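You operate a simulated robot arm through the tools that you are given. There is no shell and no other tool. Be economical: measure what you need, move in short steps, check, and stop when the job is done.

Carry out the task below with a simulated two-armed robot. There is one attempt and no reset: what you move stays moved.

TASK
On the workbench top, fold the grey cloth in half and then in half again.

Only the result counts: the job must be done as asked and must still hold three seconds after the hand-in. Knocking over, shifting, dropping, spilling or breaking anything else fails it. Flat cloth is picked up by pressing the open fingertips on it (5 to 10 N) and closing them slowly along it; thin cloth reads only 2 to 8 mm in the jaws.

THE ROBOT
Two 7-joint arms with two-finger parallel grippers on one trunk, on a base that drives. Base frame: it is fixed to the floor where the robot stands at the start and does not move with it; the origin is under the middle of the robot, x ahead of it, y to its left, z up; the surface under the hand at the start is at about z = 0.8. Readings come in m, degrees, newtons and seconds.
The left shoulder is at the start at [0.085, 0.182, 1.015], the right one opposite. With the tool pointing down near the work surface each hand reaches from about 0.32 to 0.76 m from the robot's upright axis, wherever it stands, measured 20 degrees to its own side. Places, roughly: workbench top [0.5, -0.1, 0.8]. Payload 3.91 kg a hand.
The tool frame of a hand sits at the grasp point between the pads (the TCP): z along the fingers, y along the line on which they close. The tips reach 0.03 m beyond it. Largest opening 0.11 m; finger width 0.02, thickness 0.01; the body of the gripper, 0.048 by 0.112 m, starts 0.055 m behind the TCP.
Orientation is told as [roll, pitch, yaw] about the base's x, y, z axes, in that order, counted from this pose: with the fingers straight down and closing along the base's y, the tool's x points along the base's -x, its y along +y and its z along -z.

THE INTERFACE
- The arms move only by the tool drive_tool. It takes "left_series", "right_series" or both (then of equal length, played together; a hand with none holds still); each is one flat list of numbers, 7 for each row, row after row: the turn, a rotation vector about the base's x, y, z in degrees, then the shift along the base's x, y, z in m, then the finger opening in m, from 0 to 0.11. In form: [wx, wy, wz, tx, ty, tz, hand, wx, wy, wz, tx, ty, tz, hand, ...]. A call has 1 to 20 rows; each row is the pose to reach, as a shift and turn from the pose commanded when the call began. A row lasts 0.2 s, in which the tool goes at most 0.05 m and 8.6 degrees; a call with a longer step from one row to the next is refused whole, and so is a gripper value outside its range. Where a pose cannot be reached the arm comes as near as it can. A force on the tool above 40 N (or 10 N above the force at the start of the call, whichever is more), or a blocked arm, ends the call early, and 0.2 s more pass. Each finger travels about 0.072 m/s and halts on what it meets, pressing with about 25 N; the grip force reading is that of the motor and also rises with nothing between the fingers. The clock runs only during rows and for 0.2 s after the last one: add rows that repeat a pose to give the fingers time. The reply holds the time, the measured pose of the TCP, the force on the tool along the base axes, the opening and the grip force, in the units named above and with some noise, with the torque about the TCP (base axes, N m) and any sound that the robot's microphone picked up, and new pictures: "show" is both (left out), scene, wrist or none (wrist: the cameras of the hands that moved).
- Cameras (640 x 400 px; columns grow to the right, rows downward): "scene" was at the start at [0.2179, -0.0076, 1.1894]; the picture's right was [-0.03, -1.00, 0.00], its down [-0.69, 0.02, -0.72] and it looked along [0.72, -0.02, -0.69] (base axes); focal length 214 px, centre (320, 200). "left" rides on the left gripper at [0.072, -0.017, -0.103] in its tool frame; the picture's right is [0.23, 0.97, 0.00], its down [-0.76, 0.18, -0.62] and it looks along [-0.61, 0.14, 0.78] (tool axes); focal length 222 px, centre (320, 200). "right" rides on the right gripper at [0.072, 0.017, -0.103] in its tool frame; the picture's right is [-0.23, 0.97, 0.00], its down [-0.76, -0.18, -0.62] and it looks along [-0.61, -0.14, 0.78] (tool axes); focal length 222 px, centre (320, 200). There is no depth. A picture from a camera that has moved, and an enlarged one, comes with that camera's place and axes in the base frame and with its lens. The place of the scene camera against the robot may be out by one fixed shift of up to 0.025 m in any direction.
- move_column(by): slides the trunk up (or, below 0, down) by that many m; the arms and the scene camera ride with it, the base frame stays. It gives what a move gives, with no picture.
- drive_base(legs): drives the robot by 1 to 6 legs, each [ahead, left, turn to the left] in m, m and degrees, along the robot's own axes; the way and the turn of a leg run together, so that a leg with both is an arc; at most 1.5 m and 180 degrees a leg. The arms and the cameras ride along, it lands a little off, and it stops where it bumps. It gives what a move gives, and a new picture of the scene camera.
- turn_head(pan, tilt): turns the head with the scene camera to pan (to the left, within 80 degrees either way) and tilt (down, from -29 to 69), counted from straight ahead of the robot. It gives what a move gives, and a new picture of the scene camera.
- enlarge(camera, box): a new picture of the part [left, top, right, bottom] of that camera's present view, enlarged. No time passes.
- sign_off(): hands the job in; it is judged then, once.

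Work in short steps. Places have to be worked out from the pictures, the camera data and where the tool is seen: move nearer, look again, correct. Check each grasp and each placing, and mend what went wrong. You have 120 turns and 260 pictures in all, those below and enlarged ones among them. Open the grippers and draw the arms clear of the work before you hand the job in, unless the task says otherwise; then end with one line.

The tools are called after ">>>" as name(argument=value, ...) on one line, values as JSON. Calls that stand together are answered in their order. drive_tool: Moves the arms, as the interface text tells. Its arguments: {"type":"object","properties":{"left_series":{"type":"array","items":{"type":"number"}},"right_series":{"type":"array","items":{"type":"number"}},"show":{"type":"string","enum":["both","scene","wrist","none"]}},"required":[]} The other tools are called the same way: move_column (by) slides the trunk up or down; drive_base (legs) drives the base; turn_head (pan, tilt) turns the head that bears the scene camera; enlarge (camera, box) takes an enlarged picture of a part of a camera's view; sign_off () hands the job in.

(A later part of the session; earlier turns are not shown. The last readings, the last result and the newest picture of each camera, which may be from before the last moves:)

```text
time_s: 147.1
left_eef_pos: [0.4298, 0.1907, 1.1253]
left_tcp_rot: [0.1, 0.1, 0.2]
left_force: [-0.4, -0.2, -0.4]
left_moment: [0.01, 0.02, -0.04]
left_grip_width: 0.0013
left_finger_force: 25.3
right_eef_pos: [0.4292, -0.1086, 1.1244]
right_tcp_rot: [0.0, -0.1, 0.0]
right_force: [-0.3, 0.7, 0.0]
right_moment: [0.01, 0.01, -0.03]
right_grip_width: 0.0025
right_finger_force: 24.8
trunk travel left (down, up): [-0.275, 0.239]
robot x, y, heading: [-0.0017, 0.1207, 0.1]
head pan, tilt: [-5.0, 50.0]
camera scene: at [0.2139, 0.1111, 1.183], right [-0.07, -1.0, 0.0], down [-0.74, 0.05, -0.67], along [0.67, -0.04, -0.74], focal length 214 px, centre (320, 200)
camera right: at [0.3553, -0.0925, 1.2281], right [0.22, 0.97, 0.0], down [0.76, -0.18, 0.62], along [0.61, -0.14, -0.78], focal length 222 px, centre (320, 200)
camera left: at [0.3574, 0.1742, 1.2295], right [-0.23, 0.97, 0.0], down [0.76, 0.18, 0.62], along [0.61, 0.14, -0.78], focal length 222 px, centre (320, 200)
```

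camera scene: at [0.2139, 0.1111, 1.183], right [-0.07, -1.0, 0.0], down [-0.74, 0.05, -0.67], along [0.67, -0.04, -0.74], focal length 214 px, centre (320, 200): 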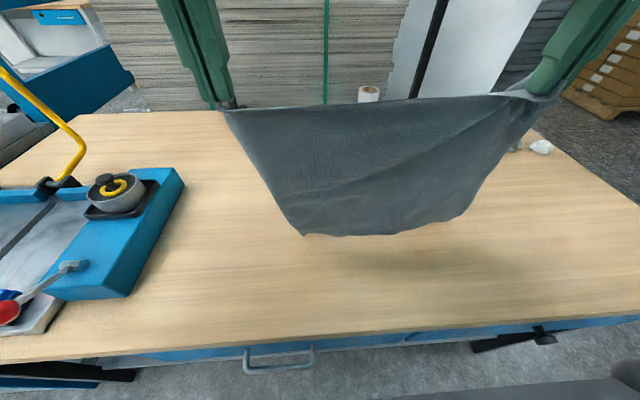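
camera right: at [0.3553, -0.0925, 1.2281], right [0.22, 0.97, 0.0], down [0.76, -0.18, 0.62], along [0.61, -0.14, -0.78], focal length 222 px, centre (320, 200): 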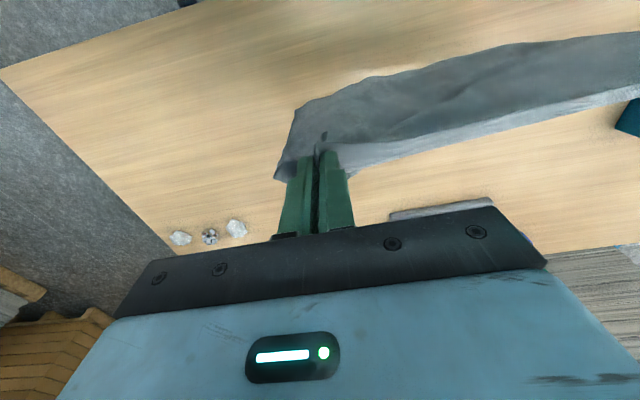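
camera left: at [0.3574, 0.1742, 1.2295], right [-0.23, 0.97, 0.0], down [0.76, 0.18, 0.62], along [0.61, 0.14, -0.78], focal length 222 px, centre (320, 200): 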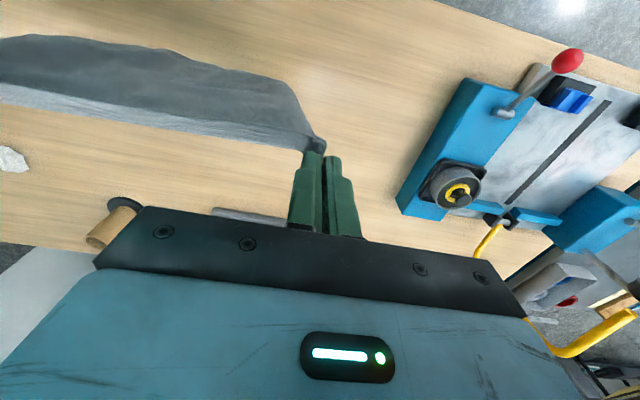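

Excellent — the flap is gone and the left now holds the true corner; the sheet hangs clean. I'll stretch it gently sideways and level the bottom.

>>> drive_tool(left_series=[0, 0, 0, 0, 0.003, 0.008, 0, 0, 0, 0, 0, 0.006, 0.014, 0, 0, 0, 0, 0, 0.01, 0.02, 0, 0, 0, 0, 0, 0.01, 0.02, 0, 0, 0, 0, 0, 0.01, 0.02, 0], right_series=[0, 0, 0, 0, -0.008, -0.004, 0, 0, 0, 0, 0, -0.016, -0.008, 0, 0, 0, 0, 0, -0.022, -0.012, 0, 0, 0, 0, 0, -0.022, -0.012, 0, 0, 0, 0, 0, -0.022, -0.012, 0], show="scene")

```text
time_s: 148.2
left_eef_pos: [0.4306, 0.2031, 1.1464]
left_tcp_rot: [0.0, 0.1, 0.3]
left_force: [-0.8, 0.7, -0.5]
left_moment: [0.0, -0.02, -0.01]
left_grip_width: 0.0
left_finger_force: 25.5
right_eef_pos: [0.4299, -0.1316, 1.1114]
right_tcp_rot: [-0.1, -0.1, 0.1]
right_force: [-0.5, 1.1, 0.0]
right_moment: [-0.03, -0.01, 0.0]
right_grip_width: 0.0026
right_finger_force: 24.9
trunk travel left (down, up): [-0.275, 0.239]
robot x, y, heading: [-0.0, 0.1192, 0.3]
head pan, tilt: [-5.0, 50.0]
camera scene: at [0.216, 0.1127, 1.1863], right [-0.04, -1.0, 0.0], down [-0.71, 0.03, -0.7], along [0.7, -0.03, -0.72], focal length 214 px, centre (320, 200)
```

scene: 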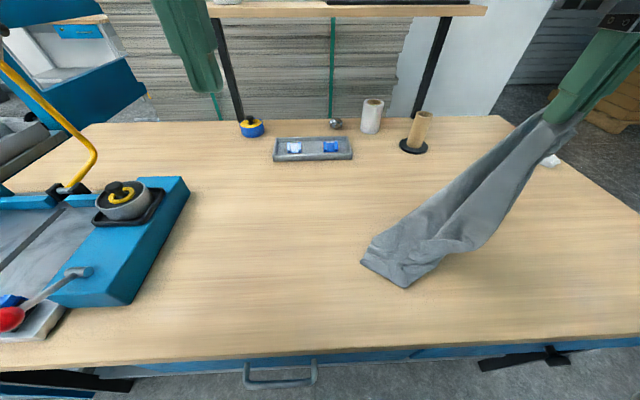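

The thin left grip slipped off. The right still holds; I'll lay the cloth down moving to the right so it spreads, then look for the left corner.

>>> drive_tool(right_series=[0, 0, 0, 0, -0.01, -0.03, 0, 0, 0, 0, 0, -0.025, -0.06, 0, 0, 0, 0, 0, -0.04, -0.09, 0, 0, 0, 0, -0.005, -0.06, -0.12, 0, 0, 0, 0, -0.01, -0.08, -0.15, 0, 0, 0, 0, -0.015, -0.1, -0.18, 0, 0, 0, 0, -0.02, -0.12, -0.21, 0, 0, 0, 0, -0.025, -0.14, -0.24, 0, 0, 0, 0, -0.03, -0.155, -0.265, 0, 0, 0, 0, -0.03, -0.16, -0.272, 0], show="both")

>>> enlarge(camera="scene", box=[330, 170, 570, 320])

```text
time_s: 150.4
left_eef_pos: [0.4303, 0.202, 1.1453]
left_tcp_rot: [0.0, 0.1, 0.2]
left_force: [-0.2, -0.2, -0.3]
left_moment: [0.0, -0.01, 0.02]
left_grip_width: 0.0
left_finger_force: 25.1
right_eef_pos: [0.4008, -0.2899, 0.8427]
right_tcp_rot: [0.0, -0.1, 0.2]
right_force: [0.4, -0.3, 0.7]
right_moment: [0.02, 0.03, 0.0]
right_grip_width: 0.0028
right_finger_force: 25.0
trunk travel left (down, up): [-0.275, 0.239]
robot x, y, heading: [-0.0015, 0.1183, 0.1]
head pan, tilt: [-5.0, 50.0]
camera scene: at [0.216, 0.1128, 1.1862], right [-0.04, -1.0, 0.0], down [-0.72, 0.03, -0.7], along [0.7, -0.03, -0.72], focal length 214 px, centre (320, 200)
camera right: at [0.3274, -0.274, 0.9452], right [0.22, 0.97, 0.0], down [0.76, -0.18, 0.62], along [0.61, -0.14, -0.78], focal length 222 px, centre (320, 200)
```

scene: 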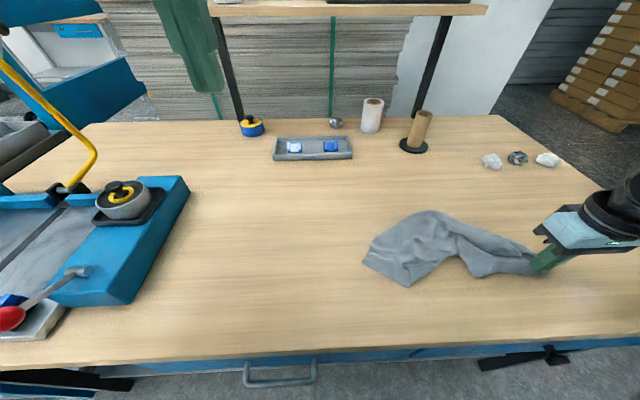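
right: 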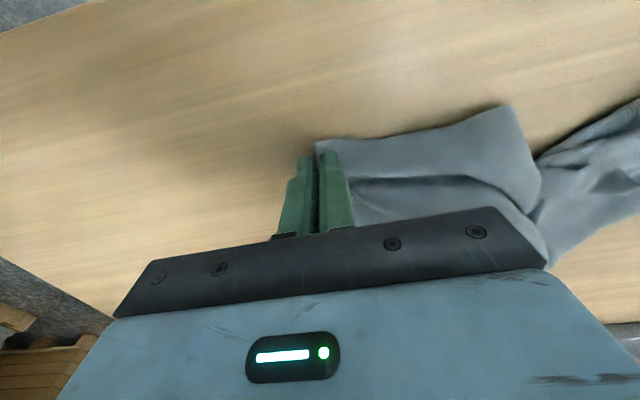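

```text
2.67 times, centred on (450, 245) of scene
camera zoom: at [0.216, 0.1128, 1.1862], right [-0.04, -1.0, 0.0], down [-0.72, 0.03, -0.7], along [0.7, -0.03, -0.72], focal length 572 px, centre (-27, 80)
```

zoom: 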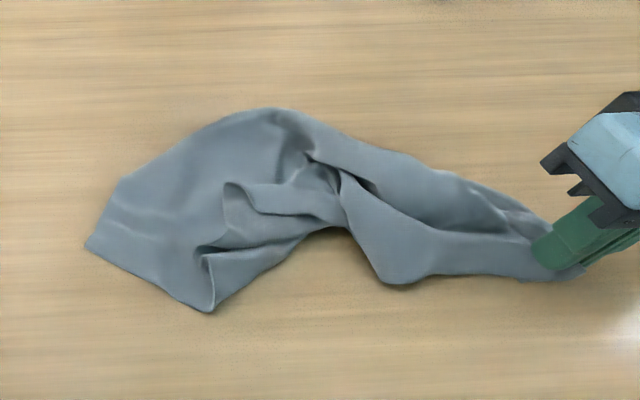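

I need a better look at the left end to identify the corners. Moving the left hand above it.

>>> drive_tool(left_series=[0, 0, 0, -0.01, -0.03, -0.03, 0.02, 0, 0, 0, -0.02, -0.06, -0.06, 0.036, 0, 0, 0, -0.03, -0.09, -0.09, 0.036, 0, 0, 0, -0.04, -0.12, -0.12, 0.036, 0, 0, 0, -0.04, -0.15, -0.15, 0.036, 0, 0, 0, -0.04, -0.17, -0.18, 0.036], show="wrist")

```text
time_s: 151.8
left_eef_pos: [0.3909, 0.0328, 0.9683]
left_tcp_rot: [0.1, 0.0, 0.2]
left_force: [-0.5, 0.9, -0.8]
left_moment: [-0.02, -0.02, 0.0]
left_grip_width: 0.036
left_finger_force: 0.1
right_eef_pos: [0.4019, -0.2911, 0.8403]
right_tcp_rot: [0.0, 0.1, 0.1]
right_force: [0.3, 0.0, -1.0]
right_moment: [-0.02, 0.03, 0.01]
right_grip_width: 0.0026
right_finger_force: 24.9
trunk travel left (down, up): [-0.275, 0.239]
robot x, y, heading: [0.0001, 0.1222, 0.1]
head pan, tilt: [-5.0, 50.0]
camera left: at [0.3176, 0.0153, 1.0719], right [-0.23, 0.97, 0.0], down [0.76, 0.18, 0.62], along [0.61, 0.14, -0.78], focal length 222 px, centre (320, 200)
```

left: 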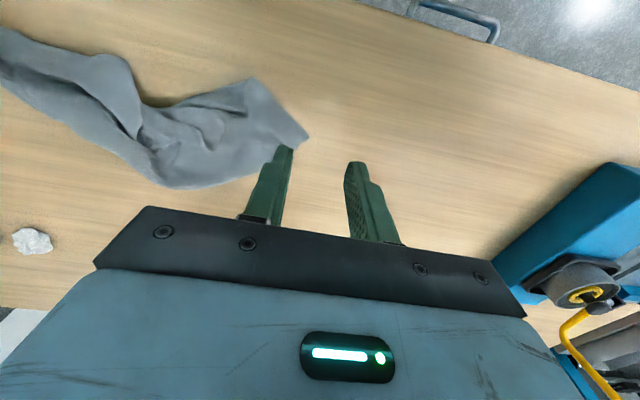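

>>> enlarge(camera="left", box=[80, 40, 340, 210])

```text
2.35 times, centred on (210, 125) of left
camera zoom: at [0.3176, 0.0153, 1.0719], right [-0.23, 0.97, 0.0], down [0.76, 0.18, 0.62], along [0.61, 0.14, -0.78], focal length 523 px, centre (579, 376)
```

zoom: 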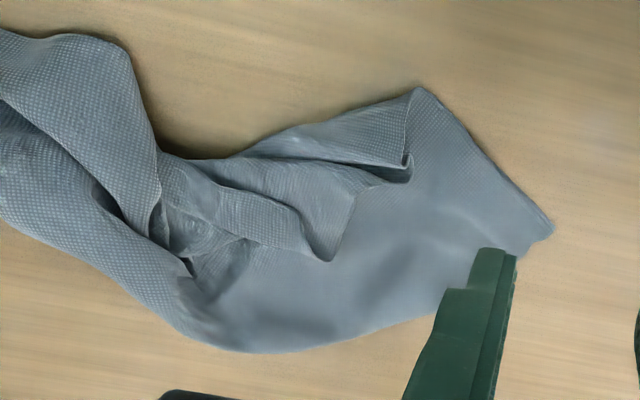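

The loose tip T at ≈(0.472, −0.088) looks like the near-left corner, with A ≈(0.43, 0.03) the far-left corner; together they bound one short side. I'll release the right hand's corner and straddle T's raised lip with it, without pressing.

>>> drive_tool(left_series=[0, 0, 0, 0, 0.01, 0, 0.036, 0, 0, 0, 0, 0.03, 0, 0.036, 0, 0, 0, 0, 0.05, 0, 0.036, 0, 0, 0, 0, 0.07, 0, 0.036, 0, 0, 0, 0, 0.07, 0, 0.036, 0, 0, 0, 0, 0.07, 0, 0.036, 0, 0, 0, 0, 0.07, 0, 0.036, 0, 0, 0, 0, 0.07, 0, 0.036, 0, 0, 0, 0, 0.07, 0, 0.036, 0, 0, 0, 0, 0.07, 0, 0.036, 0, 0, 0, 0, 0.07, 0, 0.036], right_series=[0, 0, 0, 0, 0, -0.004, 0.0, 0, 0, 0, 0, 0, -0.004, 0.03, 0, 0, 0, 0, 0, 0.0, 0.04, 0, 0, 0, 0, 0, 0.04, 0.04, 0, 0, 0, 0.015, 0.04, 0.06, 0.04, 0, 0, 0, 0.03, 0.08, 0.06, 0.04, 0, 0, 0, 0.045, 0.12, 0.06, 0.04, 0, 0, 0, 0.06, 0.16, 0.06, 0.04, 0, 0, 0, 0.068, 0.203, 0.06, 0.04, 0, 0, 0, 0.068, 0.203, 0.03, 0.04, 0, 0, 0, 0.068, 0.203, 0.01, 0.04], show="wrist")

```text
time_s: 154.2
left_eef_pos: [0.3915, 0.1024, 0.9658]
left_tcp_rot: [0.0, 0.0, 0.0]
left_force: [-0.5, -0.3, -0.7]
left_moment: [0.0, -0.03, 0.01]
left_grip_width: 0.0361
left_finger_force: 0.1
right_eef_pos: [0.4679, -0.0878, 0.848]
right_tcp_rot: [0.1, -0.2, 0.1]
right_force: [-0.2, -0.9, -0.6]
right_moment: [0.03, 0.0, 0.01]
right_grip_width: 0.04
right_finger_force: 0.0
trunk travel left (down, up): [-0.275, 0.239]
robot x, y, heading: [-0.0014, 0.1199, 0.2]
head pan, tilt: [-5.0, 50.0]
camera right: at [0.3943, -0.0716, 0.9517], right [0.23, 0.97, 0.0], down [0.76, -0.18, 0.62], along [0.61, -0.14, -0.78], focal length 222 px, centre (320, 200)
camera left: at [0.3188, 0.0847, 1.0702], right [-0.23, 0.97, 0.0], down [0.76, 0.18, 0.62], along [0.61, 0.14, -0.78], focal length 222 px, centre (320, 200)
```

right: 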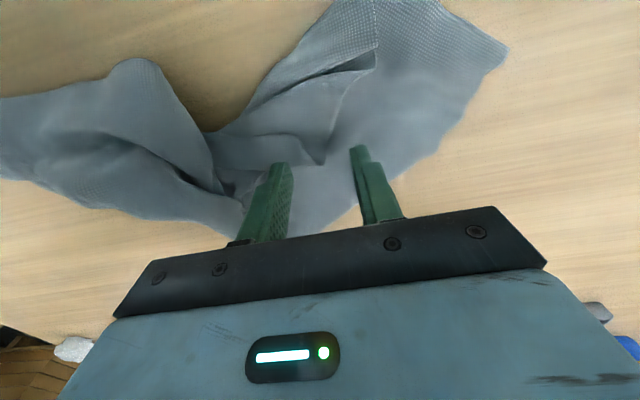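
left: 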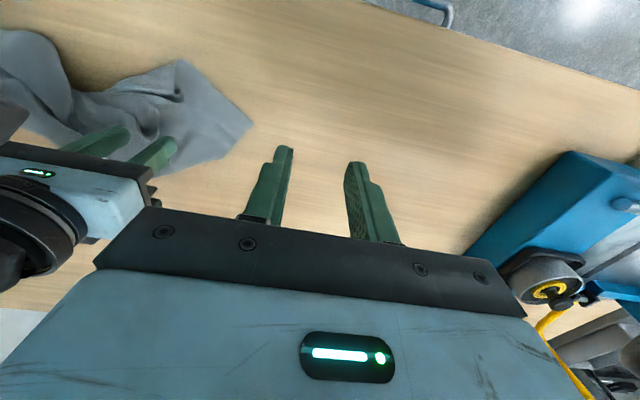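

T sits right between the fingers. I'll back 6 mm into it, lower to just above the under-layer, close gently and lift.

>>> drive_tool(right_series=[0, 0, 0, -0.006, 0.001, -0.006, 0.04, 0, 0, 0, -0.006, 0.001, -0.013, 0.036, 0, 0, 0, -0.006, 0.001, -0.0135, 0.03, 0, 0, 0, -0.006, 0.001, -0.0135, 0.024, 0, 0, 0, -0.006, 0.001, -0.0135, 0.018, 0, 0, 0, -0.006, 0.001, -0.0135, 0.012, 0, 0, 0, -0.006, 0.001, -0.0135, 0.006, 0, 0, 0, -0.006, 0.001, -0.0135, 0.0, 0, 0, 0, -0.006, 0.001, -0.0135, 0.0, 0, 0, 0, -0.006, 0.0, 0.005, 0, 0, 0, 0, -0.006, 0.0, 0.03, 0, 0, 0, 0, -0.006, 0.0, 0.06, 0], show="wrist")

```text
time_s: 156.8
left_eef_pos: [0.3913, 0.1022, 0.9659]
left_tcp_rot: [0.0, 0.0, 0.2]
left_force: [0.4, 0.5, -0.2]
left_moment: [-0.04, -0.02, 0.01]
left_grip_width: 0.0359
left_finger_force: 0.1
right_eef_pos: [0.461, -0.0868, 0.9116]
right_tcp_rot: [0.0, 0.0, 0.2]
right_force: [0.7, -0.2, -0.2]
right_moment: [0.01, 0.0, -0.03]
right_grip_width: 0.002
right_finger_force: 24.9
trunk travel left (down, up): [-0.275, 0.239]
robot x, y, heading: [-0.0016, 0.1183, 0.0]
head pan, tilt: [-5.0, 50.0]
camera right: at [0.3876, -0.0714, 1.0156], right [0.22, 0.97, 0.0], down [0.76, -0.18, 0.62], along [0.61, -0.14, -0.78], focal length 222 px, centre (320, 200)
```

right: 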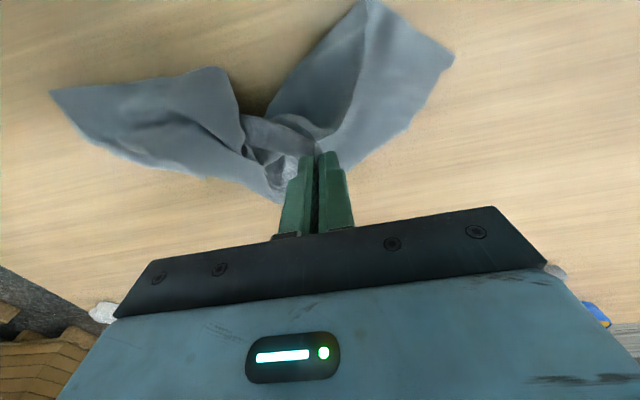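

T is held (2 mm, single ply) and the cloth opens into two wings. Corner A is at ≈(0.434, 0.030). I'll shift the base 6 cm right so the left arm reaches A comfortably, then bring the left hand over it.

>>> drive_base(legs=[[0, -0.06, 0]])

>>> drive_tool(left_series=[0, 0, -8, 0.006, -0.01, -0.03, 0.04, 0, 0, -16, 0.012, -0.02, -0.055, 0.04, 0, 0, -24, 0.018, -0.028, -0.08, 0.04, 0, 0, -32, 0.025, -0.034, -0.1, 0.038, 0, 0, -38, 0.032, -0.037, -0.115, 0.036, 0, 0, -38, 0.032, -0.037, -0.122, 0.036], show="wrist")

```text
time_s: 158.1
left_eef_pos: [0.3909, 0.0425, 0.9655]
left_tcp_rot: [0.1, 0.0, 0.2]
left_force: [0.3, -0.4, -0.2]
left_moment: [-0.02, 0.03, 0.01]
left_grip_width: 0.036
left_finger_force: 0.1
right_eef_pos: [0.4608, -0.1471, 0.9111]
right_tcp_rot: [0.0, 0.0, 0.2]
right_force: [-0.1, -0.8, -0.3]
right_moment: [-0.01, -0.01, 0.0]
right_grip_width: 0.0017
right_finger_force: 24.8
trunk travel left (down, up): [-0.275, 0.239]
robot x, y, heading: [-0.0027, 0.0602, -0.0]
head pan, tilt: [-5.0, 50.0]
camera scene: at [0.2122, 0.0496, 1.1804], right [-0.09, -1.0, 0.0], down [-0.76, 0.07, -0.64], along [0.64, -0.06, -0.77], focal length 214 px, centre (320, 200)
```

scene: 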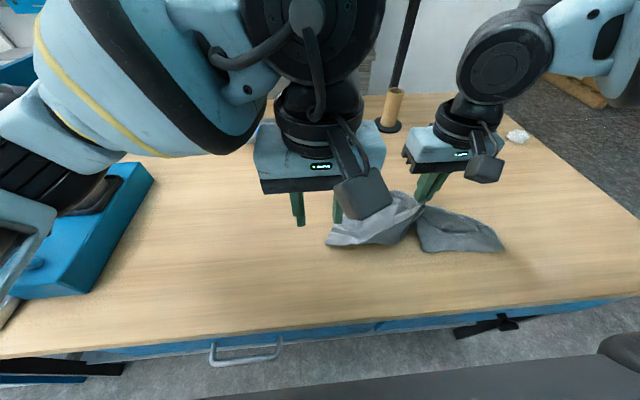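

```text
time_s: 159.4
left_eef_pos: [0.4254, 0.0068, 0.843]
left_tcp_rot: [-0.1, 0.1, -38.1]
left_force: [-0.2, -1.5, 0.0]
left_moment: [0.0, 0.01, -0.04]
left_grip_width: 0.036
left_finger_force: 0.1
right_eef_pos: [0.4619, -0.1476, 0.9115]
right_tcp_rot: [0.0, 0.0, 0.1]
right_force: [0.3, 0.6, 0.4]
right_moment: [0.01, -0.01, -0.03]
right_grip_width: 0.0018
right_finger_force: 25.1
trunk travel left (down, up): [-0.275, 0.239]
robot x, y, heading: [-0.001, 0.0583, 0.1]
head pan, tilt: [-5.0, 50.0]
camera left: at [0.3563, 0.0375, 0.948], right [0.42, 0.91, 0.0], down [0.71, -0.33, 0.62], along [0.57, -0.26, -0.78], focal length 222 px, centre (320, 200)
```

left: 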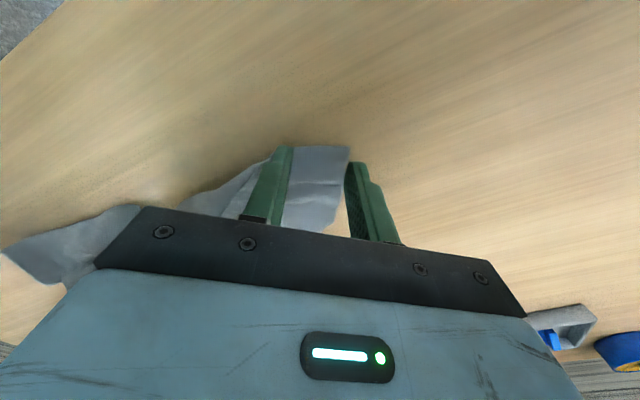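

Corner A is at ≈(0.429, 0.027), right by the outer finger. I'll shift 2 cm inward and press.

>>> drive_tool(left_series=[0, 0, 0, 0, -0.02, 0, 0.034, 0, 0, 0, 0, -0.02, -0.007, 0.034, 0, 0, 0, 0, -0.02, -0.011, 0.034, 0, 0, 0, 0, -0.02, -0.013, 0.034], show="wrist")

```text
time_s: 160.4
left_eef_pos: [0.4236, -0.0147, 0.8329]
left_tcp_rot: [0.0, -0.2, -37.9]
left_force: [0.1, 0.4, 7.4]
left_moment: [0.04, 0.02, 0.0]
left_grip_width: 0.034
left_finger_force: 0.0
right_eef_pos: [0.4609, -0.148, 0.9123]
right_tcp_rot: [0.1, -0.1, 0.2]
right_force: [0.9, -0.2, -0.5]
right_moment: [0.03, -0.04, 0.01]
right_grip_width: 0.0018
right_finger_force: 25.1
trunk travel left (down, up): [-0.275, 0.239]
robot x, y, heading: [-0.0004, 0.0599, -0.0]
head pan, tilt: [-5.0, 50.0]
camera left: at [0.3547, 0.0167, 0.9356], right [0.42, 0.91, 0.0], down [0.71, -0.33, 0.62], along [0.57, -0.26, -0.78], focal length 222 px, centre (320, 200)
```

left: 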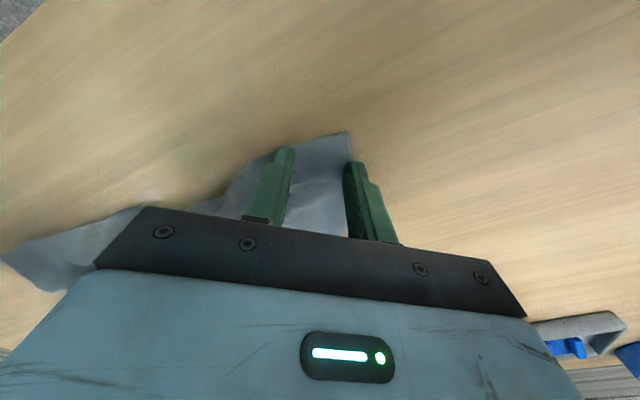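

Outer finger is still just off the edge; one more 1.4 cm shift, then press, close slowly, and lift.

>>> drive_tool(left_series=[0, 0, 0, 0, 0, 0.008, 0.032, 0, 0, 0, -0.006, -0.013, 0.008, 0.032, 0, 0, 0, -0.006, -0.013, 0.001, 0.032, 0, 0, 0, -0.006, -0.013, -0.0008, 0.032, 0, 0, 0, -0.006, -0.013, -0.0008, 0.028, 0, 0, 0, -0.006, -0.013, -0.0008, 0.024, 0, 0, 0, -0.006, -0.013, -0.0008, 0.02, 0, 0, 0, -0.006, -0.013, -0.0008, 0.016, 0, 0, 0, -0.006, -0.013, -0.0008, 0.012, 0, 0, 0, -0.006, -0.013, -0.0008, 0.008, 0, 0, 0, -0.006, -0.013, -0.0008, 0.004, 0, 0, 0, -0.006, -0.013, -0.0008, 0, 0, 0, 0, -0.006, -0.013, -0.0008, 0, 0, 0, 0, -0.006, -0.01, 0.02, 0, 0, 0, 0, -0.006, -0.005, 0.045, 0, 0, 0, 0, -0.006, 0.0, 0.07, 0], show="both")

```text
time_s: 163.8
left_eef_pos: [0.4163, -0.0143, 0.8994]
left_tcp_rot: [0.0, 0.2, -37.9]
left_force: [-0.2, 0.2, 0.1]
left_moment: [0.0, 0.01, 0.01]
left_grip_width: 0.0024
left_finger_force: 25.5
right_eef_pos: [0.4619, -0.1478, 0.9113]
right_tcp_rot: [0.0, -0.2, 0.1]
right_force: [0.5, 0.5, 0.4]
right_moment: [-0.02, 0.01, -0.01]
right_grip_width: 0.002
right_finger_force: 25.1
trunk travel left (down, up): [-0.275, 0.239]
robot x, y, heading: [-0.0007, 0.0573, -0.0]
head pan, tilt: [-5.0, 50.0]
camera scene: at [0.212, 0.0501, 1.1804], right [-0.09, -1.0, 0.0], down [-0.76, 0.07, -0.64], along [0.64, -0.06, -0.77], focal length 214 px, centre (320, 200)
camera left: at [0.3493, 0.0162, 1.0038], right [0.42, 0.91, 0.0], down [0.71, -0.33, 0.62], along [0.57, -0.26, -0.78], focal length 222 px, centre (320, 200)
```

scene: 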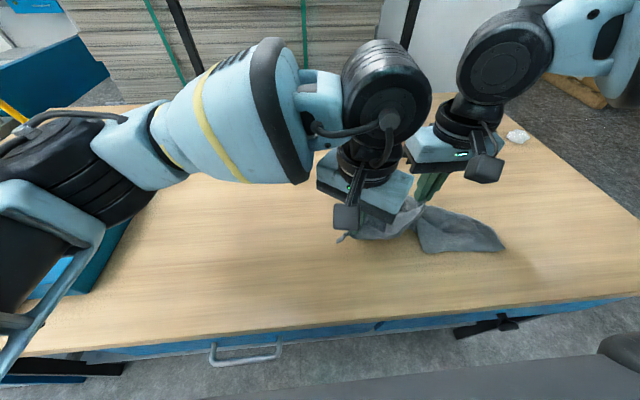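
left: 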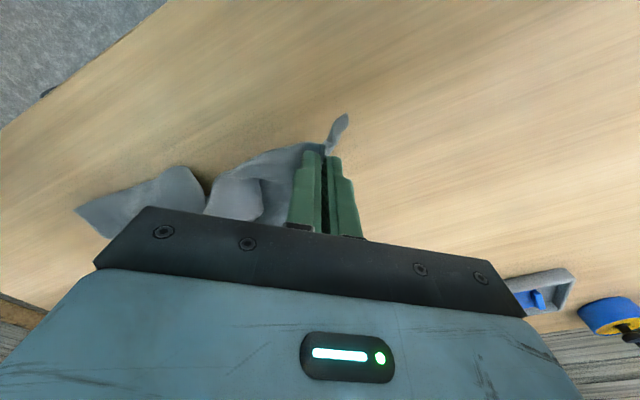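

Both corners held. Raising the trunk 0.2 m and gently spreading the hands to see which edge it is.

>>> move_column(by=0.2)

>>> drive_tool(left_series=[0, 0, 6, 0.004, 0.006, 0.01, 0, 0, 0, 12, 0.008, 0.012, 0.02, 0, 0, 0, 18, 0.012, 0.018, 0.03, 0, 0, 0, 24, 0.016, 0.024, 0.04, 0, 0, 0, 31, 0.02, 0.03, 0.05, 0, 0, 0, 38, 0.024, 0.034, 0.055, 0, 0, 0, 38, 0.024, 0.034, 0.055, 0, 0, 0, 38, 0.024, 0.034, 0.055, 0], right_series=[0, 0, 0, -0.004, -0.006, 0.01, 0, 0, 0, 0, -0.008, -0.012, 0.02, 0, 0, 0, 0, -0.012, -0.018, 0.03, 0, 0, 0, 0, -0.016, -0.024, 0.035, 0, 0, 0, 0, -0.02, -0.03, 0.042, 0, 0, 0, 0, -0.022, -0.034, 0.042, 0, 0, 0, 0, -0.022, -0.034, 0.042, 0, 0, 0, 0, -0.022, -0.034, 0.042, 0], show="scene")

```text
time_s: 166.0
left_eef_pos: [0.4183, -0.0148, 1.1014]
left_tcp_rot: [-0.1, 0.1, -38.0]
left_force: [-0.4, -0.5, -0.9]
left_moment: [-0.02, 0.04, 0.01]
left_grip_width: 0.0022
left_finger_force: 24.7
right_eef_pos: [0.4629, -0.148, 1.1119]
right_tcp_rot: [0.0, 0.0, 0.1]
right_force: [-0.4, 0.4, -1.3]
right_moment: [0.0, 0.01, -0.05]
right_grip_width: 0.002
right_finger_force: 25.1
trunk travel left (down, up): [-0.475, 0.039]
robot x, y, heading: [-0.0026, 0.0605, 0.1]
head pan, tilt: [-5.0, 50.0]
```

```text
time_s: 167.8
left_eef_pos: [0.442, 0.0192, 1.1565]
left_tcp_rot: [0.1, 0.0, 0.2]
left_force: [0.6, -0.7, -1.1]
left_moment: [-0.01, -0.02, -0.03]
left_grip_width: 0.0024
left_finger_force: 25.1
right_eef_pos: [0.439, -0.1807, 1.1534]
right_tcp_rot: [-0.1, -0.1, 0.0]
right_force: [0.1, 1.1, 0.1]
right_moment: [0.02, -0.01, 0.02]
right_grip_width: 0.0019
right_finger_force: 25.1
trunk travel left (down, up): [-0.475, 0.039]
robot x, y, heading: [0.0027, 0.0621, 0.0]
head pan, tilt: [-5.0, 50.0]
camera scene: at [0.1211, 0.05, 1.4016], right [-0.09, -1.0, 0.0], down [-0.76, 0.07, -0.64], along [0.64, -0.06, -0.77], focal length 214 px, centre (320, 200)
```

scene: 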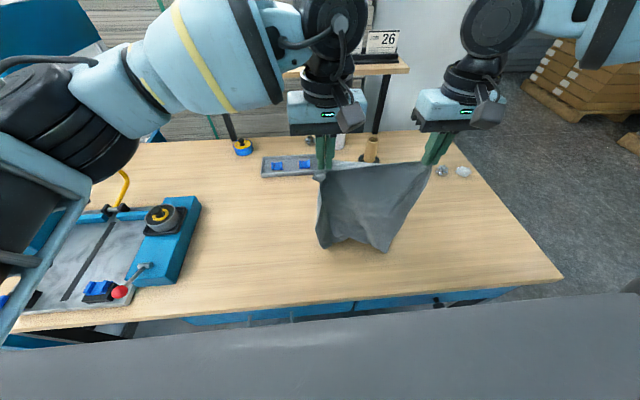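

It's the short (0.28 m) side with the cloth hanging ~0.36 m — fine, I'll fold the long dimension first. Raising a bit, spreading slightly and bringing it back to x≈0.34.

>>> drive_tool(left_series=[0, 0, 0, -0.01, 0.003, 0.02, 0, 0, 0, 0, -0.025, 0.006, 0.04, 0, 0, 0, 0, -0.045, 0.008, 0.05, 0, 0, 0, 0, -0.065, 0.01, 0.05, 0, 0, 0, 0, -0.085, 0.01, 0.05, 0, 0, 0, 0, -0.1, 0.01, 0.05, 0, 0, 0, 0, -0.1, 0.01, 0.05, 0, 0, 0, 0, -0.1, 0.01, 0.05, 0], right_series=[0, 0, 0, -0.01, -0.003, 0.02, 0, 0, 0, 0, -0.025, -0.006, 0.04, 0, 0, 0, 0, -0.045, -0.008, 0.053, 0, 0, 0, 0, -0.065, -0.01, 0.053, 0, 0, 0, 0, -0.085, -0.01, 0.053, 0, 0, 0, 0, -0.097, -0.01, 0.053, 0, 0, 0, 0, -0.097, -0.01, 0.053, 0, 0, 0, 0, -0.097, -0.01, 0.053, 0], show="scene")

>>> enlarge(camera="scene", box=[270, 160, 470, 340])

```text
time_s: 169.6
left_eef_pos: [0.3407, 0.027, 1.2059]
left_tcp_rot: [0.1, 0.0, 0.1]
left_force: [-0.1, -13.5, 0.1]
left_moment: [-0.45, 0.0, 0.01]
left_grip_width: 0.0023
left_finger_force: 25.2
right_eef_pos: [0.3403, -0.1931, 1.2065]
right_tcp_rot: [0.1, -0.1, 0.1]
right_force: [-1.3, 13.9, -0.4]
right_moment: [0.46, -0.01, 0.1]
right_grip_width: 0.0019
right_finger_force: 25.0
trunk travel left (down, up): [-0.475, 0.039]
robot x, y, heading: [0.0032, 0.064, 0.1]
head pan, tilt: [-5.0, 50.0]
camera scene: at [0.1211, 0.0499, 1.4015], right [-0.09, -1.0, 0.0], down [-0.76, 0.07, -0.64], along [0.64, -0.06, -0.77], focal length 214 px, centre (320, 200)
```

scene: 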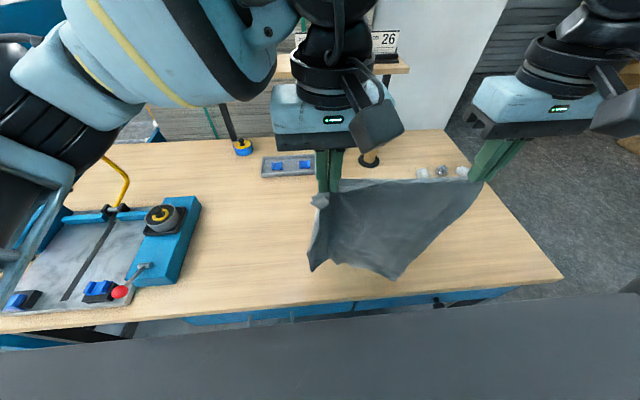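

```text
2.22 times, centred on (370, 250) of scene
camera zoom: at [0.1211, 0.0499, 1.4015], right [-0.09, -1.0, 0.0], down [-0.76, 0.07, -0.64], along [0.64, -0.06, -0.77], focal length 477 px, centre (209, 89)
```

zoom: 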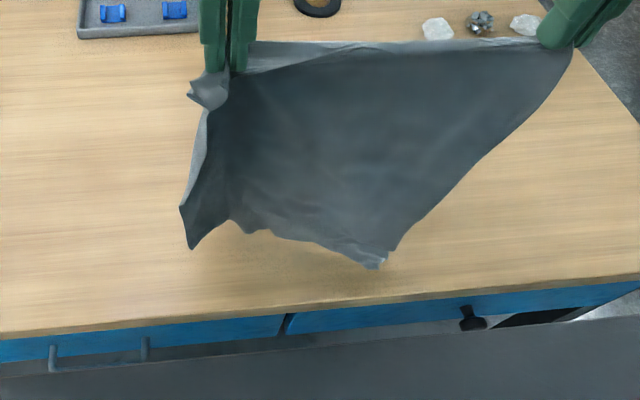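

A clean sheet: left hang ≈0.34 m, right ≈0.375 m. I'll level it (left down 3.5 cm), touch the hem down and lay the first half away from me at 45°.

>>> drive_tool(left_series=[0, 0, 0, 0, -0.002, -0.017, 0, 0, 0, 0, 0, -0.002, -0.034, 0, 0, 0, 0, 0, -0.002, -0.044, 0, 0, 0, 0, 0.01, -0.002, -0.054, 0, 0, 0, 0, 0.022, -0.002, -0.066, 0, 0, 0, 0, 0.034, -0.002, -0.078, 0, 0, 0, 0, 0.046, -0.002, -0.09, 0, 0, 0, 0, 0.058, -0.002, -0.102, 0, 0, 0, 0, 0.07, -0.002, -0.114, 0, 0, 0, 0, 0.082, -0.002, -0.126, 0, 0, 0, 0, 0.094, -0.002, -0.138, 0, 0, 0, 0, 0.106, -0.002, -0.15, 0, 0, 0, 0, 0.118, -0.002, -0.162, 0, 0, 0, 0, 0.13, -0.002, -0.174, 0, 0, 0, 0, 0.142, -0.002, -0.186, 0, 0, 0, 0, 0.154, -0.002, -0.198, 0, 0, 0, 0, 0.166, -0.002, -0.21, 0, 0, 0, 0, 0.178, -0.002, -0.222, 0, 0, 0, 0, 0.188, -0.002, -0.232, 0], right_series=[0, 0, 0, 0, 0.002, 0.0, 0, 0, 0, 0, 0, 0.002, 0.0, 0, 0, 0, 0, 0, 0.002, -0.01, 0, 0, 0, 0, 0.01, 0.002, -0.02, 0, 0, 0, 0, 0.022, 0.002, -0.032, 0, 0, 0, 0, 0.034, 0.002, -0.044, 0, 0, 0, 0, 0.046, 0.002, -0.056, 0, 0, 0, 0, 0.058, 0.002, -0.068, 0, 0, 0, 0, 0.07, 0.002, -0.08, 0, 0, 0, 0, 0.082, 0.002, -0.092, 0, 0, 0, 0, 0.094, 0.002, -0.104, 0, 0, 0, 0, 0.106, 0.002, -0.116, 0, 0, 0, 0, 0.118, 0.002, -0.128, 0, 0, 0, 0, 0.13, 0.002, -0.14, 0, 0, 0, 0, 0.142, 0.002, -0.152, 0, 0, 0, 0, 0.154, 0.002, -0.164, 0, 0, 0, 0, 0.166, 0.002, -0.176, 0, 0, 0, 0, 0.178, 0.002, -0.188, 0, 0, 0, 0, 0.188, 0.002, -0.198, 0], show="scene")

>>> enlarge(camera="scene", box=[250, 150, 470, 300])

```text
time_s: 173.6
left_eef_pos: [0.5296, 0.0258, 0.9735]
left_tcp_rot: [-0.1, 0.1, 0.1]
left_force: [0.7, -12.3, 2.0]
left_moment: [-0.43, -0.02, -0.07]
left_grip_width: 0.0023
left_finger_force: 24.8
right_eef_pos: [0.532, -0.1894, 1.0081]
right_tcp_rot: [0.1, 0.0, 0.1]
right_force: [-0.6, 12.9, -1.4]
right_moment: [0.35, 0.05, 0.08]
right_grip_width: 0.0017
right_finger_force: 25.3
trunk travel left (down, up): [-0.475, 0.039]
robot x, y, heading: [-0.0003, 0.0607, -0.1]
head pan, tilt: [-5.0, 50.0]
camera scene: at [0.1219, 0.0497, 1.4014], right [-0.09, -1.0, 0.0], down [-0.76, 0.07, -0.64], along [0.64, -0.06, -0.77], focal length 214 px, centre (320, 200)
```

scene: 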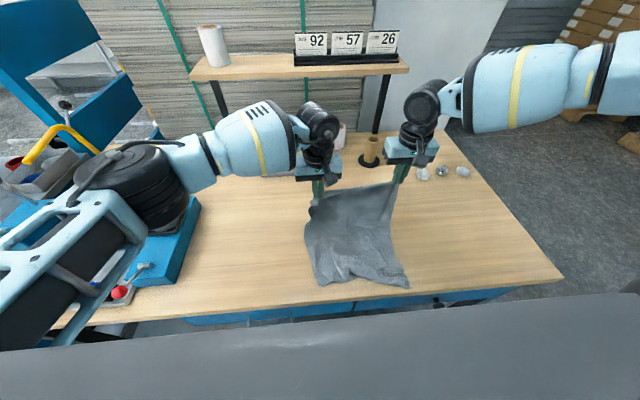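

```text
2.67 times, centred on (360, 225) of scene
camera zoom: at [0.1219, 0.0497, 1.4014], right [-0.09, -1.0, 0.0], down [-0.76, 0.07, -0.64], along [0.64, -0.06, -0.77], focal length 572 px, centre (213, 133)
```

zoom: 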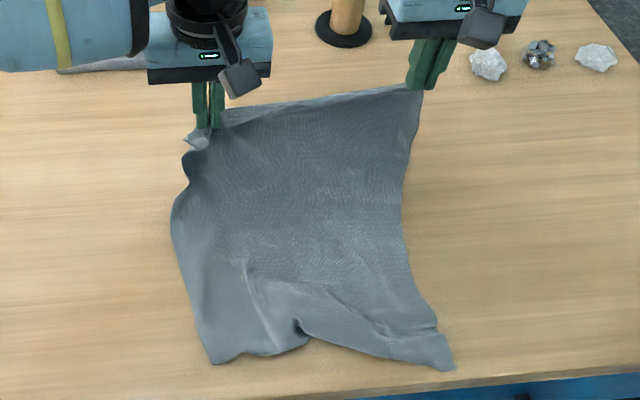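

First half laid; hem corners ≈(0.33, 0.036) and (0.303, −0.21). Now I bring the held edge back toward me on top: 45° down, then a low drag to line up.

>>> drive_tool(left_series=[0, 0, 0, -0.012, 0, -0.0125, 0, 0, 0, 0, -0.024, 0, -0.025, 0, 0, 0, 0, -0.036, 0, -0.0375, 0, 0, 0, 0, -0.048, 0, -0.05, 0, 0, 0, 0, -0.06, 0, -0.0625, 0, 0, 0, 0, -0.072, 0, -0.075, 0, 0, 0, 0, -0.084, 0, -0.0875, 0, 0, 0, 0, -0.096, 0, -0.1, 0, 0, 0, 0, -0.108, 0, -0.112, 0, 0, 0, 0, -0.12, 0, -0.122, 0, 0, 0, 0, -0.132, 0, -0.128, 0, 0, 0, 0, -0.144, 0, -0.131, 0, 0, 0, 0, -0.156, 0, -0.133, 0, 0, 0, 0, -0.168, 0, -0.135, 0, 0, 0, 0, -0.168, 0, -0.135, 0], right_series=[0, 0, 0, -0.015, 0, -0.0155, 0, 0, 0, 0, -0.031, 0, -0.031, 0, 0, 0, 0, -0.046, 0, -0.0465, 0, 0, 0, 0, -0.062, 0, -0.062, 0, 0, 0, 0, -0.078, 0, -0.0775, 0, 0, 0, 0, -0.093, 0, -0.093, 0, 0, 0, 0, -0.109, 0, -0.1085, 0, 0, 0, 0, -0.124, 0, -0.124, 0, 0, 0, 0, -0.14, 0, -0.139, 0, 0, 0, 0, -0.155, 0, -0.153, 0, 0, 0, 0, -0.17, 0, -0.162, 0, 0, 0, 0, -0.185, 0, -0.166, 0, 0, 0, 0, -0.2, 0, -0.168, 0, 0, 0, 0, -0.214, 0, -0.17, 0, 0, 0, 0, -0.214, 0, -0.17, 0], show="scene")

```text
time_s: 176.8
left_eef_pos: [0.362, 0.0265, 0.8409]
left_tcp_rot: [-0.1, 0.0, 0.0]
left_force: [-2.7, -14.2, -0.1]
left_moment: [-0.47, 0.1, -0.09]
left_grip_width: 0.0025
left_finger_force: 25.1
right_eef_pos: [0.3165, -0.189, 0.8392]
right_tcp_rot: [0.1, 0.0, 0.1]
right_force: [3.3, 14.4, 0.3]
right_moment: [0.45, -0.1, 0.06]
right_grip_width: 0.0015
right_finger_force: 24.8
trunk travel left (down, up): [-0.475, 0.039]
robot x, y, heading: [0.0025, 0.0629, -0.1]
head pan, tilt: [-5.0, 50.0]
camera scene: at [0.1215, 0.0501, 1.4015], right [-0.09, -1.0, 0.0], down [-0.76, 0.07, -0.64], along [0.64, -0.06, -0.77], focal length 214 px, centre (320, 200)
```

scene: 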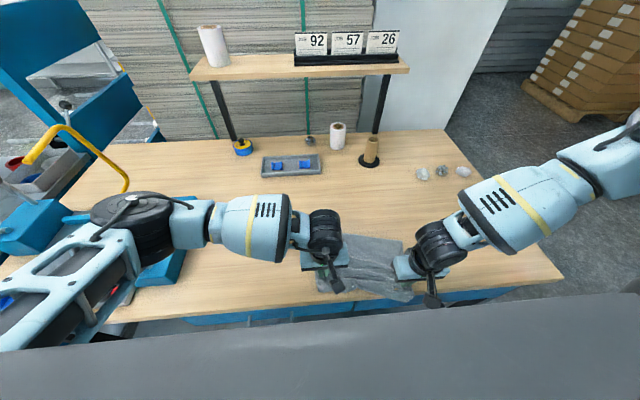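

Looks folded. I'll relax the sideways tension, release both, and lift away to inspect.

>>> drive_tool(left_series=[0, 0, 0, 0, -0.003, -0.004, 0, 0, 0, 0, 0, -0.003, -0.006, 0.01, 0, 0, 0, 0, -0.003, -0.006, 0.025, 0, 0, 0, 0, -0.003, -0.003, 0.035, 0, 0, 0, 0, -0.003, 0.02, 0.035, 0, 0, 0, 0, 0.01, 0.06, 0.035, 0, 0, 0, 0, 0.03, 0.1, 0.035, 0, 0, 0, 0, 0.06, 0.13, 0.035, 0, 0, 0, 0, 0.09, 0.16, 0.035], right_series=[0, 0, 0, 0, 0.003, -0.004, 0, 0, 0, 0, 0, 0.003, -0.005, 0.01, 0, 0, 0, 0, 0.003, -0.005, 0.025, 0, 0, 0, 0, 0.003, -0.003, 0.035, 0, 0, 0, 0, 0.003, 0.02, 0.035, 0, 0, 0, 0, -0.01, 0.06, 0.035, 0, 0, 0, 0, -0.03, 0.1, 0.035, 0, 0, 0, 0, -0.06, 0.13, 0.035, 0, 0, 0, 0, -0.09, 0.16, 0.035], show="none")

>>> enlarge(camera="scene", box=[270, 210, 470, 320])

>>> enlarge(camera="right", box=[280, 0, 640, 220])

```text
time_s: 178.8
left_eef_pos: [0.3612, 0.1159, 1.0007]
left_tcp_rot: [0.0, 0.0, 0.1]
left_force: [-0.9, -0.2, 0.3]
left_moment: [0.03, -0.02, 0.0]
left_grip_width: 0.0351
left_finger_force: 0.1
right_eef_pos: [0.3146, -0.2817, 0.9984]
right_tcp_rot: [0.1, -0.2, 0.1]
right_force: [-0.3, 0.1, -0.1]
right_moment: [0.01, -0.03, 0.02]
right_grip_width: 0.0351
right_finger_force: 0.0
trunk travel left (down, up): [-0.475, 0.039]
robot x, y, heading: [0.0009, 0.061, 0.0]
head pan, tilt: [-5.0, 50.0]
```

```text
3.20 times, centred on (370, 265) of scene
camera zoom: at [0.1196, 0.0499, 1.4018], right [-0.09, -1.0, 0.0], down [-0.76, 0.07, -0.64], along [0.64, -0.06, -0.77], focal length 686 px, centre (160, -8)
```

zoom: 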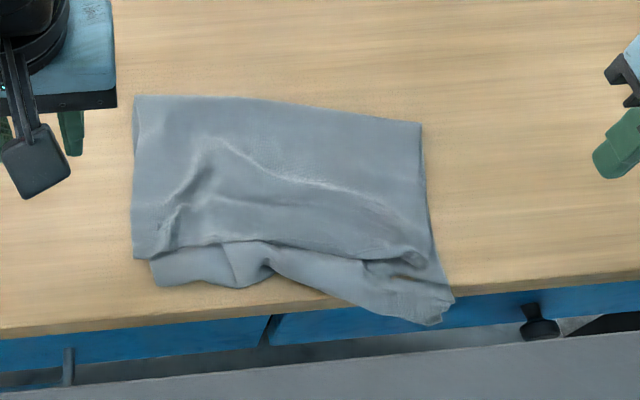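

```text
1.78 times, centred on (460, 110) of right
camera zoom: at [0.2417, -0.2653, 1.1029], right [0.23, 0.97, 0.0], down [0.76, -0.18, 0.62], along [0.61, -0.14, -0.78], focal length 395 px, centre (71, 360)
```

zoom: 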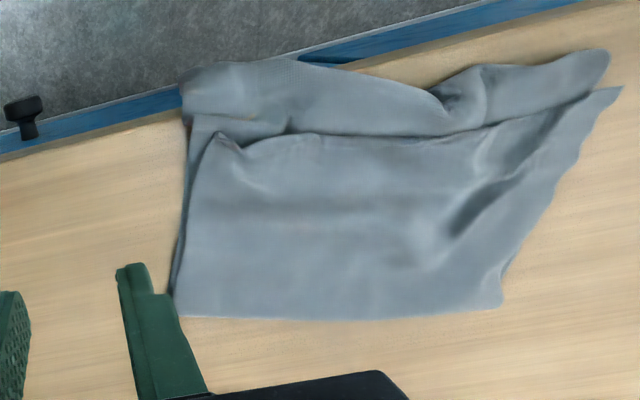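

First fold is done: fold along the far side, near edges within ~2.5 cm of each other, footprint ≈0.18 × 0.27 m. For the second fold I'll bring the left edge over to the right with the left hand, so first I shift the base right 0.16 m, then hover the left hand (turned 85°) over the left edge's middle.

>>> drive_base(legs=[[0, -0.16, 0]])

>>> drive_tool(left_series=[0, 0, 8, 0.005, 0.012, -0.01, 0.04, 0, 0, 16, 0.01, 0.024, -0.02, 0.04, 0, 0, 24, 0.015, 0.036, -0.03, 0.04, 0, 0, 32, 0.02, 0.048, -0.04, 0.04, 0, 0, 40, 0.025, 0.06, -0.05, 0.04, 0, 0, 48, 0.03, 0.07, -0.06, 0.04, 0, 0, 56, 0.036, 0.076, -0.075, 0.04, 0, 0, 64, 0.042, 0.08, -0.09, 0.04, 0, 0, 72, 0.048, 0.083, -0.105, 0.04, 0, 0, 80, 0.054, 0.085, -0.12, 0.04, 0, 0, 85, 0.054, 0.085, -0.14, 0.04, 0, 0, 85, 0.054, 0.085, -0.145, 0.04], show="wrist")

```text
time_s: 180.9
left_eef_pos: [0.362, -0.0461, 1.0007]
left_tcp_rot: [0.0, -0.1, 0.1]
left_force: [-0.9, 0.2, 0.3]
left_moment: [-0.01, -0.02, 0.0]
left_grip_width: 0.035
left_finger_force: 0.1
right_eef_pos: [0.3158, -0.4444, 0.9987]
right_tcp_rot: [-0.1, -0.1, 0.2]
right_force: [-0.3, 0.5, 0.6]
right_moment: [0.02, -0.02, 0.0]
right_grip_width: 0.0347
right_finger_force: 0.0
trunk travel left (down, up): [-0.475, 0.039]
robot x, y, heading: [-0.0013, -0.1004, 0.3]
head pan, tilt: [-5.0, 50.0]
camera scene: at [0.1214, -0.1122, 1.4015], right [-0.09, -1.0, 0.0], down [-0.76, 0.07, -0.64], along [0.64, -0.06, -0.77], focal length 214 px, centre (320, 200)
```

scene: 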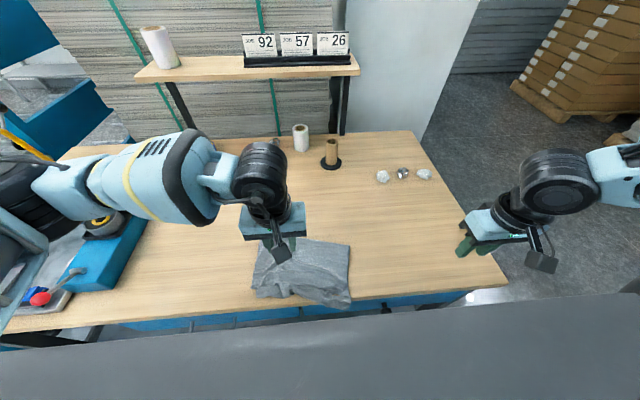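

```text
time_s: 183.5
left_eef_pos: [0.4162, 0.0383, 0.8547]
left_tcp_rot: [0.1, 0.0, 85.1]
left_force: [0.6, 0.3, -0.6]
left_moment: [0.01, 0.02, -0.02]
left_grip_width: 0.04
left_finger_force: 0.0
right_eef_pos: [0.3177, -0.4431, 0.9983]
right_tcp_rot: [0.1, 0.1, 0.2]
right_force: [0.7, 0.7, -1.1]
right_moment: [-0.03, -0.01, -0.03]
right_grip_width: 0.035
right_finger_force: 0.0
trunk travel left (down, up): [-0.475, 0.039]
robot x, y, heading: [0.0015, -0.1008, 0.1]
head pan, tilt: [-5.0, 50.0]
camera left: at [0.4272, -0.0346, 0.9591], right [-0.99, -0.14, 0.0], down [-0.11, 0.77, 0.62], along [-0.09, 0.62, -0.78], focal length 222 px, centre (320, 200)
```

left: 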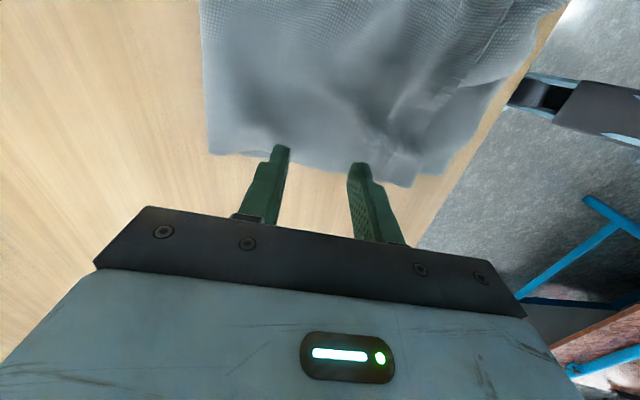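

The left edge is at y≈0.056 (x 0.333–0.50); fingers sit over its middle. Pressing firmly to catch both layers.

>>> drive_tool(left_series=[0, 0, 0, 0, 0.003, -0.012, 0.045, 0, 0, 0, 0, 0.003, -0.02, 0.045, 0, 0, 0, 0, 0.003, -0.0235, 0.045, 0, 0, 0, 0, 0.003, -0.0245, 0.045], show="none")

```text
time_s: 184.5
left_eef_pos: [0.4165, 0.0426, 0.8318]
left_tcp_rot: [-0.1, 0.0, 85.1]
left_force: [-2.4, 0.6, 9.5]
left_moment: [0.02, 0.07, 0.01]
left_grip_width: 0.045
left_finger_force: 0.0
right_eef_pos: [0.3166, -0.4433, 0.9996]
right_tcp_rot: [0.0, -0.1, 0.1]
right_force: [-0.6, 0.3, -0.2]
right_moment: [0.01, -0.02, -0.01]
right_grip_width: 0.0349
right_finger_force: 0.0
trunk travel left (down, up): [-0.475, 0.039]
robot x, y, heading: [0.0011, -0.1012, 0.2]
head pan, tilt: [-5.0, 50.0]
```

At 9.5 N; adding a touch, closing slowly and lifting 4 cm to check the catch.

>>> drive_tool(left_series=[0, 0, 0, 0, 0, -0.0008, 0.043, 0, 0, 0, 0, 0, -0.0008, 0.039, 0, 0, 0, 0, 0, -0.0008, 0.035, 0, 0, 0, 0, 0, -0.0008, 0.031, 0, 0, 0, 0, 0, -0.0008, 0.027, 0, 0, 0, 0, 0, -0.0008, 0.023, 0, 0, 0, 0, 0, -0.0008, 0.019, 0, 0, 0, 0, 0, -0.0008, 0.015, 0, 0, 0, 0, 0, -0.0008, 0.011, 0, 0, 0, 0, 0, -0.0008, 0.007, 0, 0, 0, 0, 0, -0.0008, 0.003, 0, 0, 0, 0, 0, -0.0008, 0, 0, 0, 0, 0, 0, -0.0008, 0, 0, 0, 0, 0, -0.008, 0.012, 0, 0, 0, 0, 0, -0.02, 0.025, 0, 0, 0, 0, 0, -0.035, 0.04, 0], show="both")

```text
time_s: 187.9
left_eef_pos: [0.4162, 0.0079, 0.8723]
left_tcp_rot: [0.1, 0.0, 85.1]
left_force: [-0.7, -0.6, 0.1]
left_moment: [0.01, 0.01, 0.01]
left_grip_width: 0.0038
left_finger_force: 24.7
right_eef_pos: [0.3182, -0.4438, 0.9986]
right_tcp_rot: [0.0, -0.1, 0.1]
right_force: [-1.0, 0.6, 0.2]
right_moment: [-0.03, 0.0, 0.01]
right_grip_width: 0.0349
right_finger_force: 0.0
trunk travel left (down, up): [-0.475, 0.039]
robot x, y, heading: [0.0003, -0.104, 0.0]
head pan, tilt: [-5.0, 50.0]
camera scene: at [0.1218, -0.1125, 1.4014], right [-0.09, -1.0, 0.0], down [-0.76, 0.07, -0.64], along [0.64, -0.06, -0.77], focal length 214 px, centre (320, 200)
camera left: at [0.4272, -0.0669, 0.9756], right [-0.99, -0.14, 0.0], down [-0.11, 0.77, 0.62], along [-0.09, 0.62, -0.78], focal length 222 px, centre (320, 200)
```

scene: 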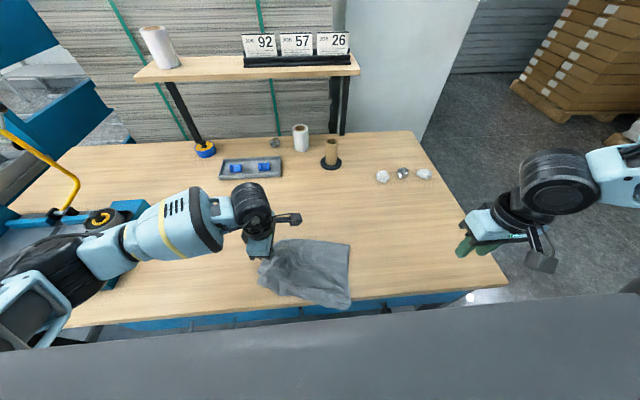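
left: 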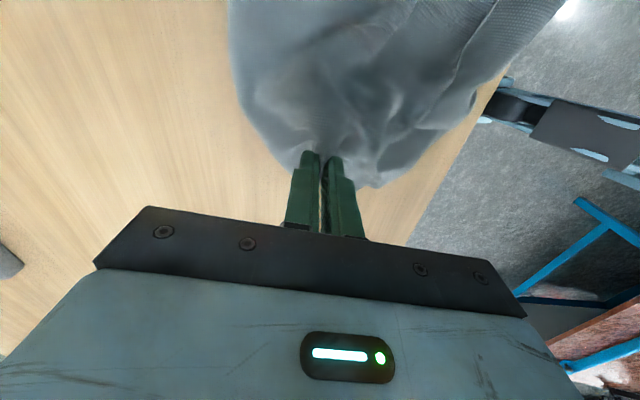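

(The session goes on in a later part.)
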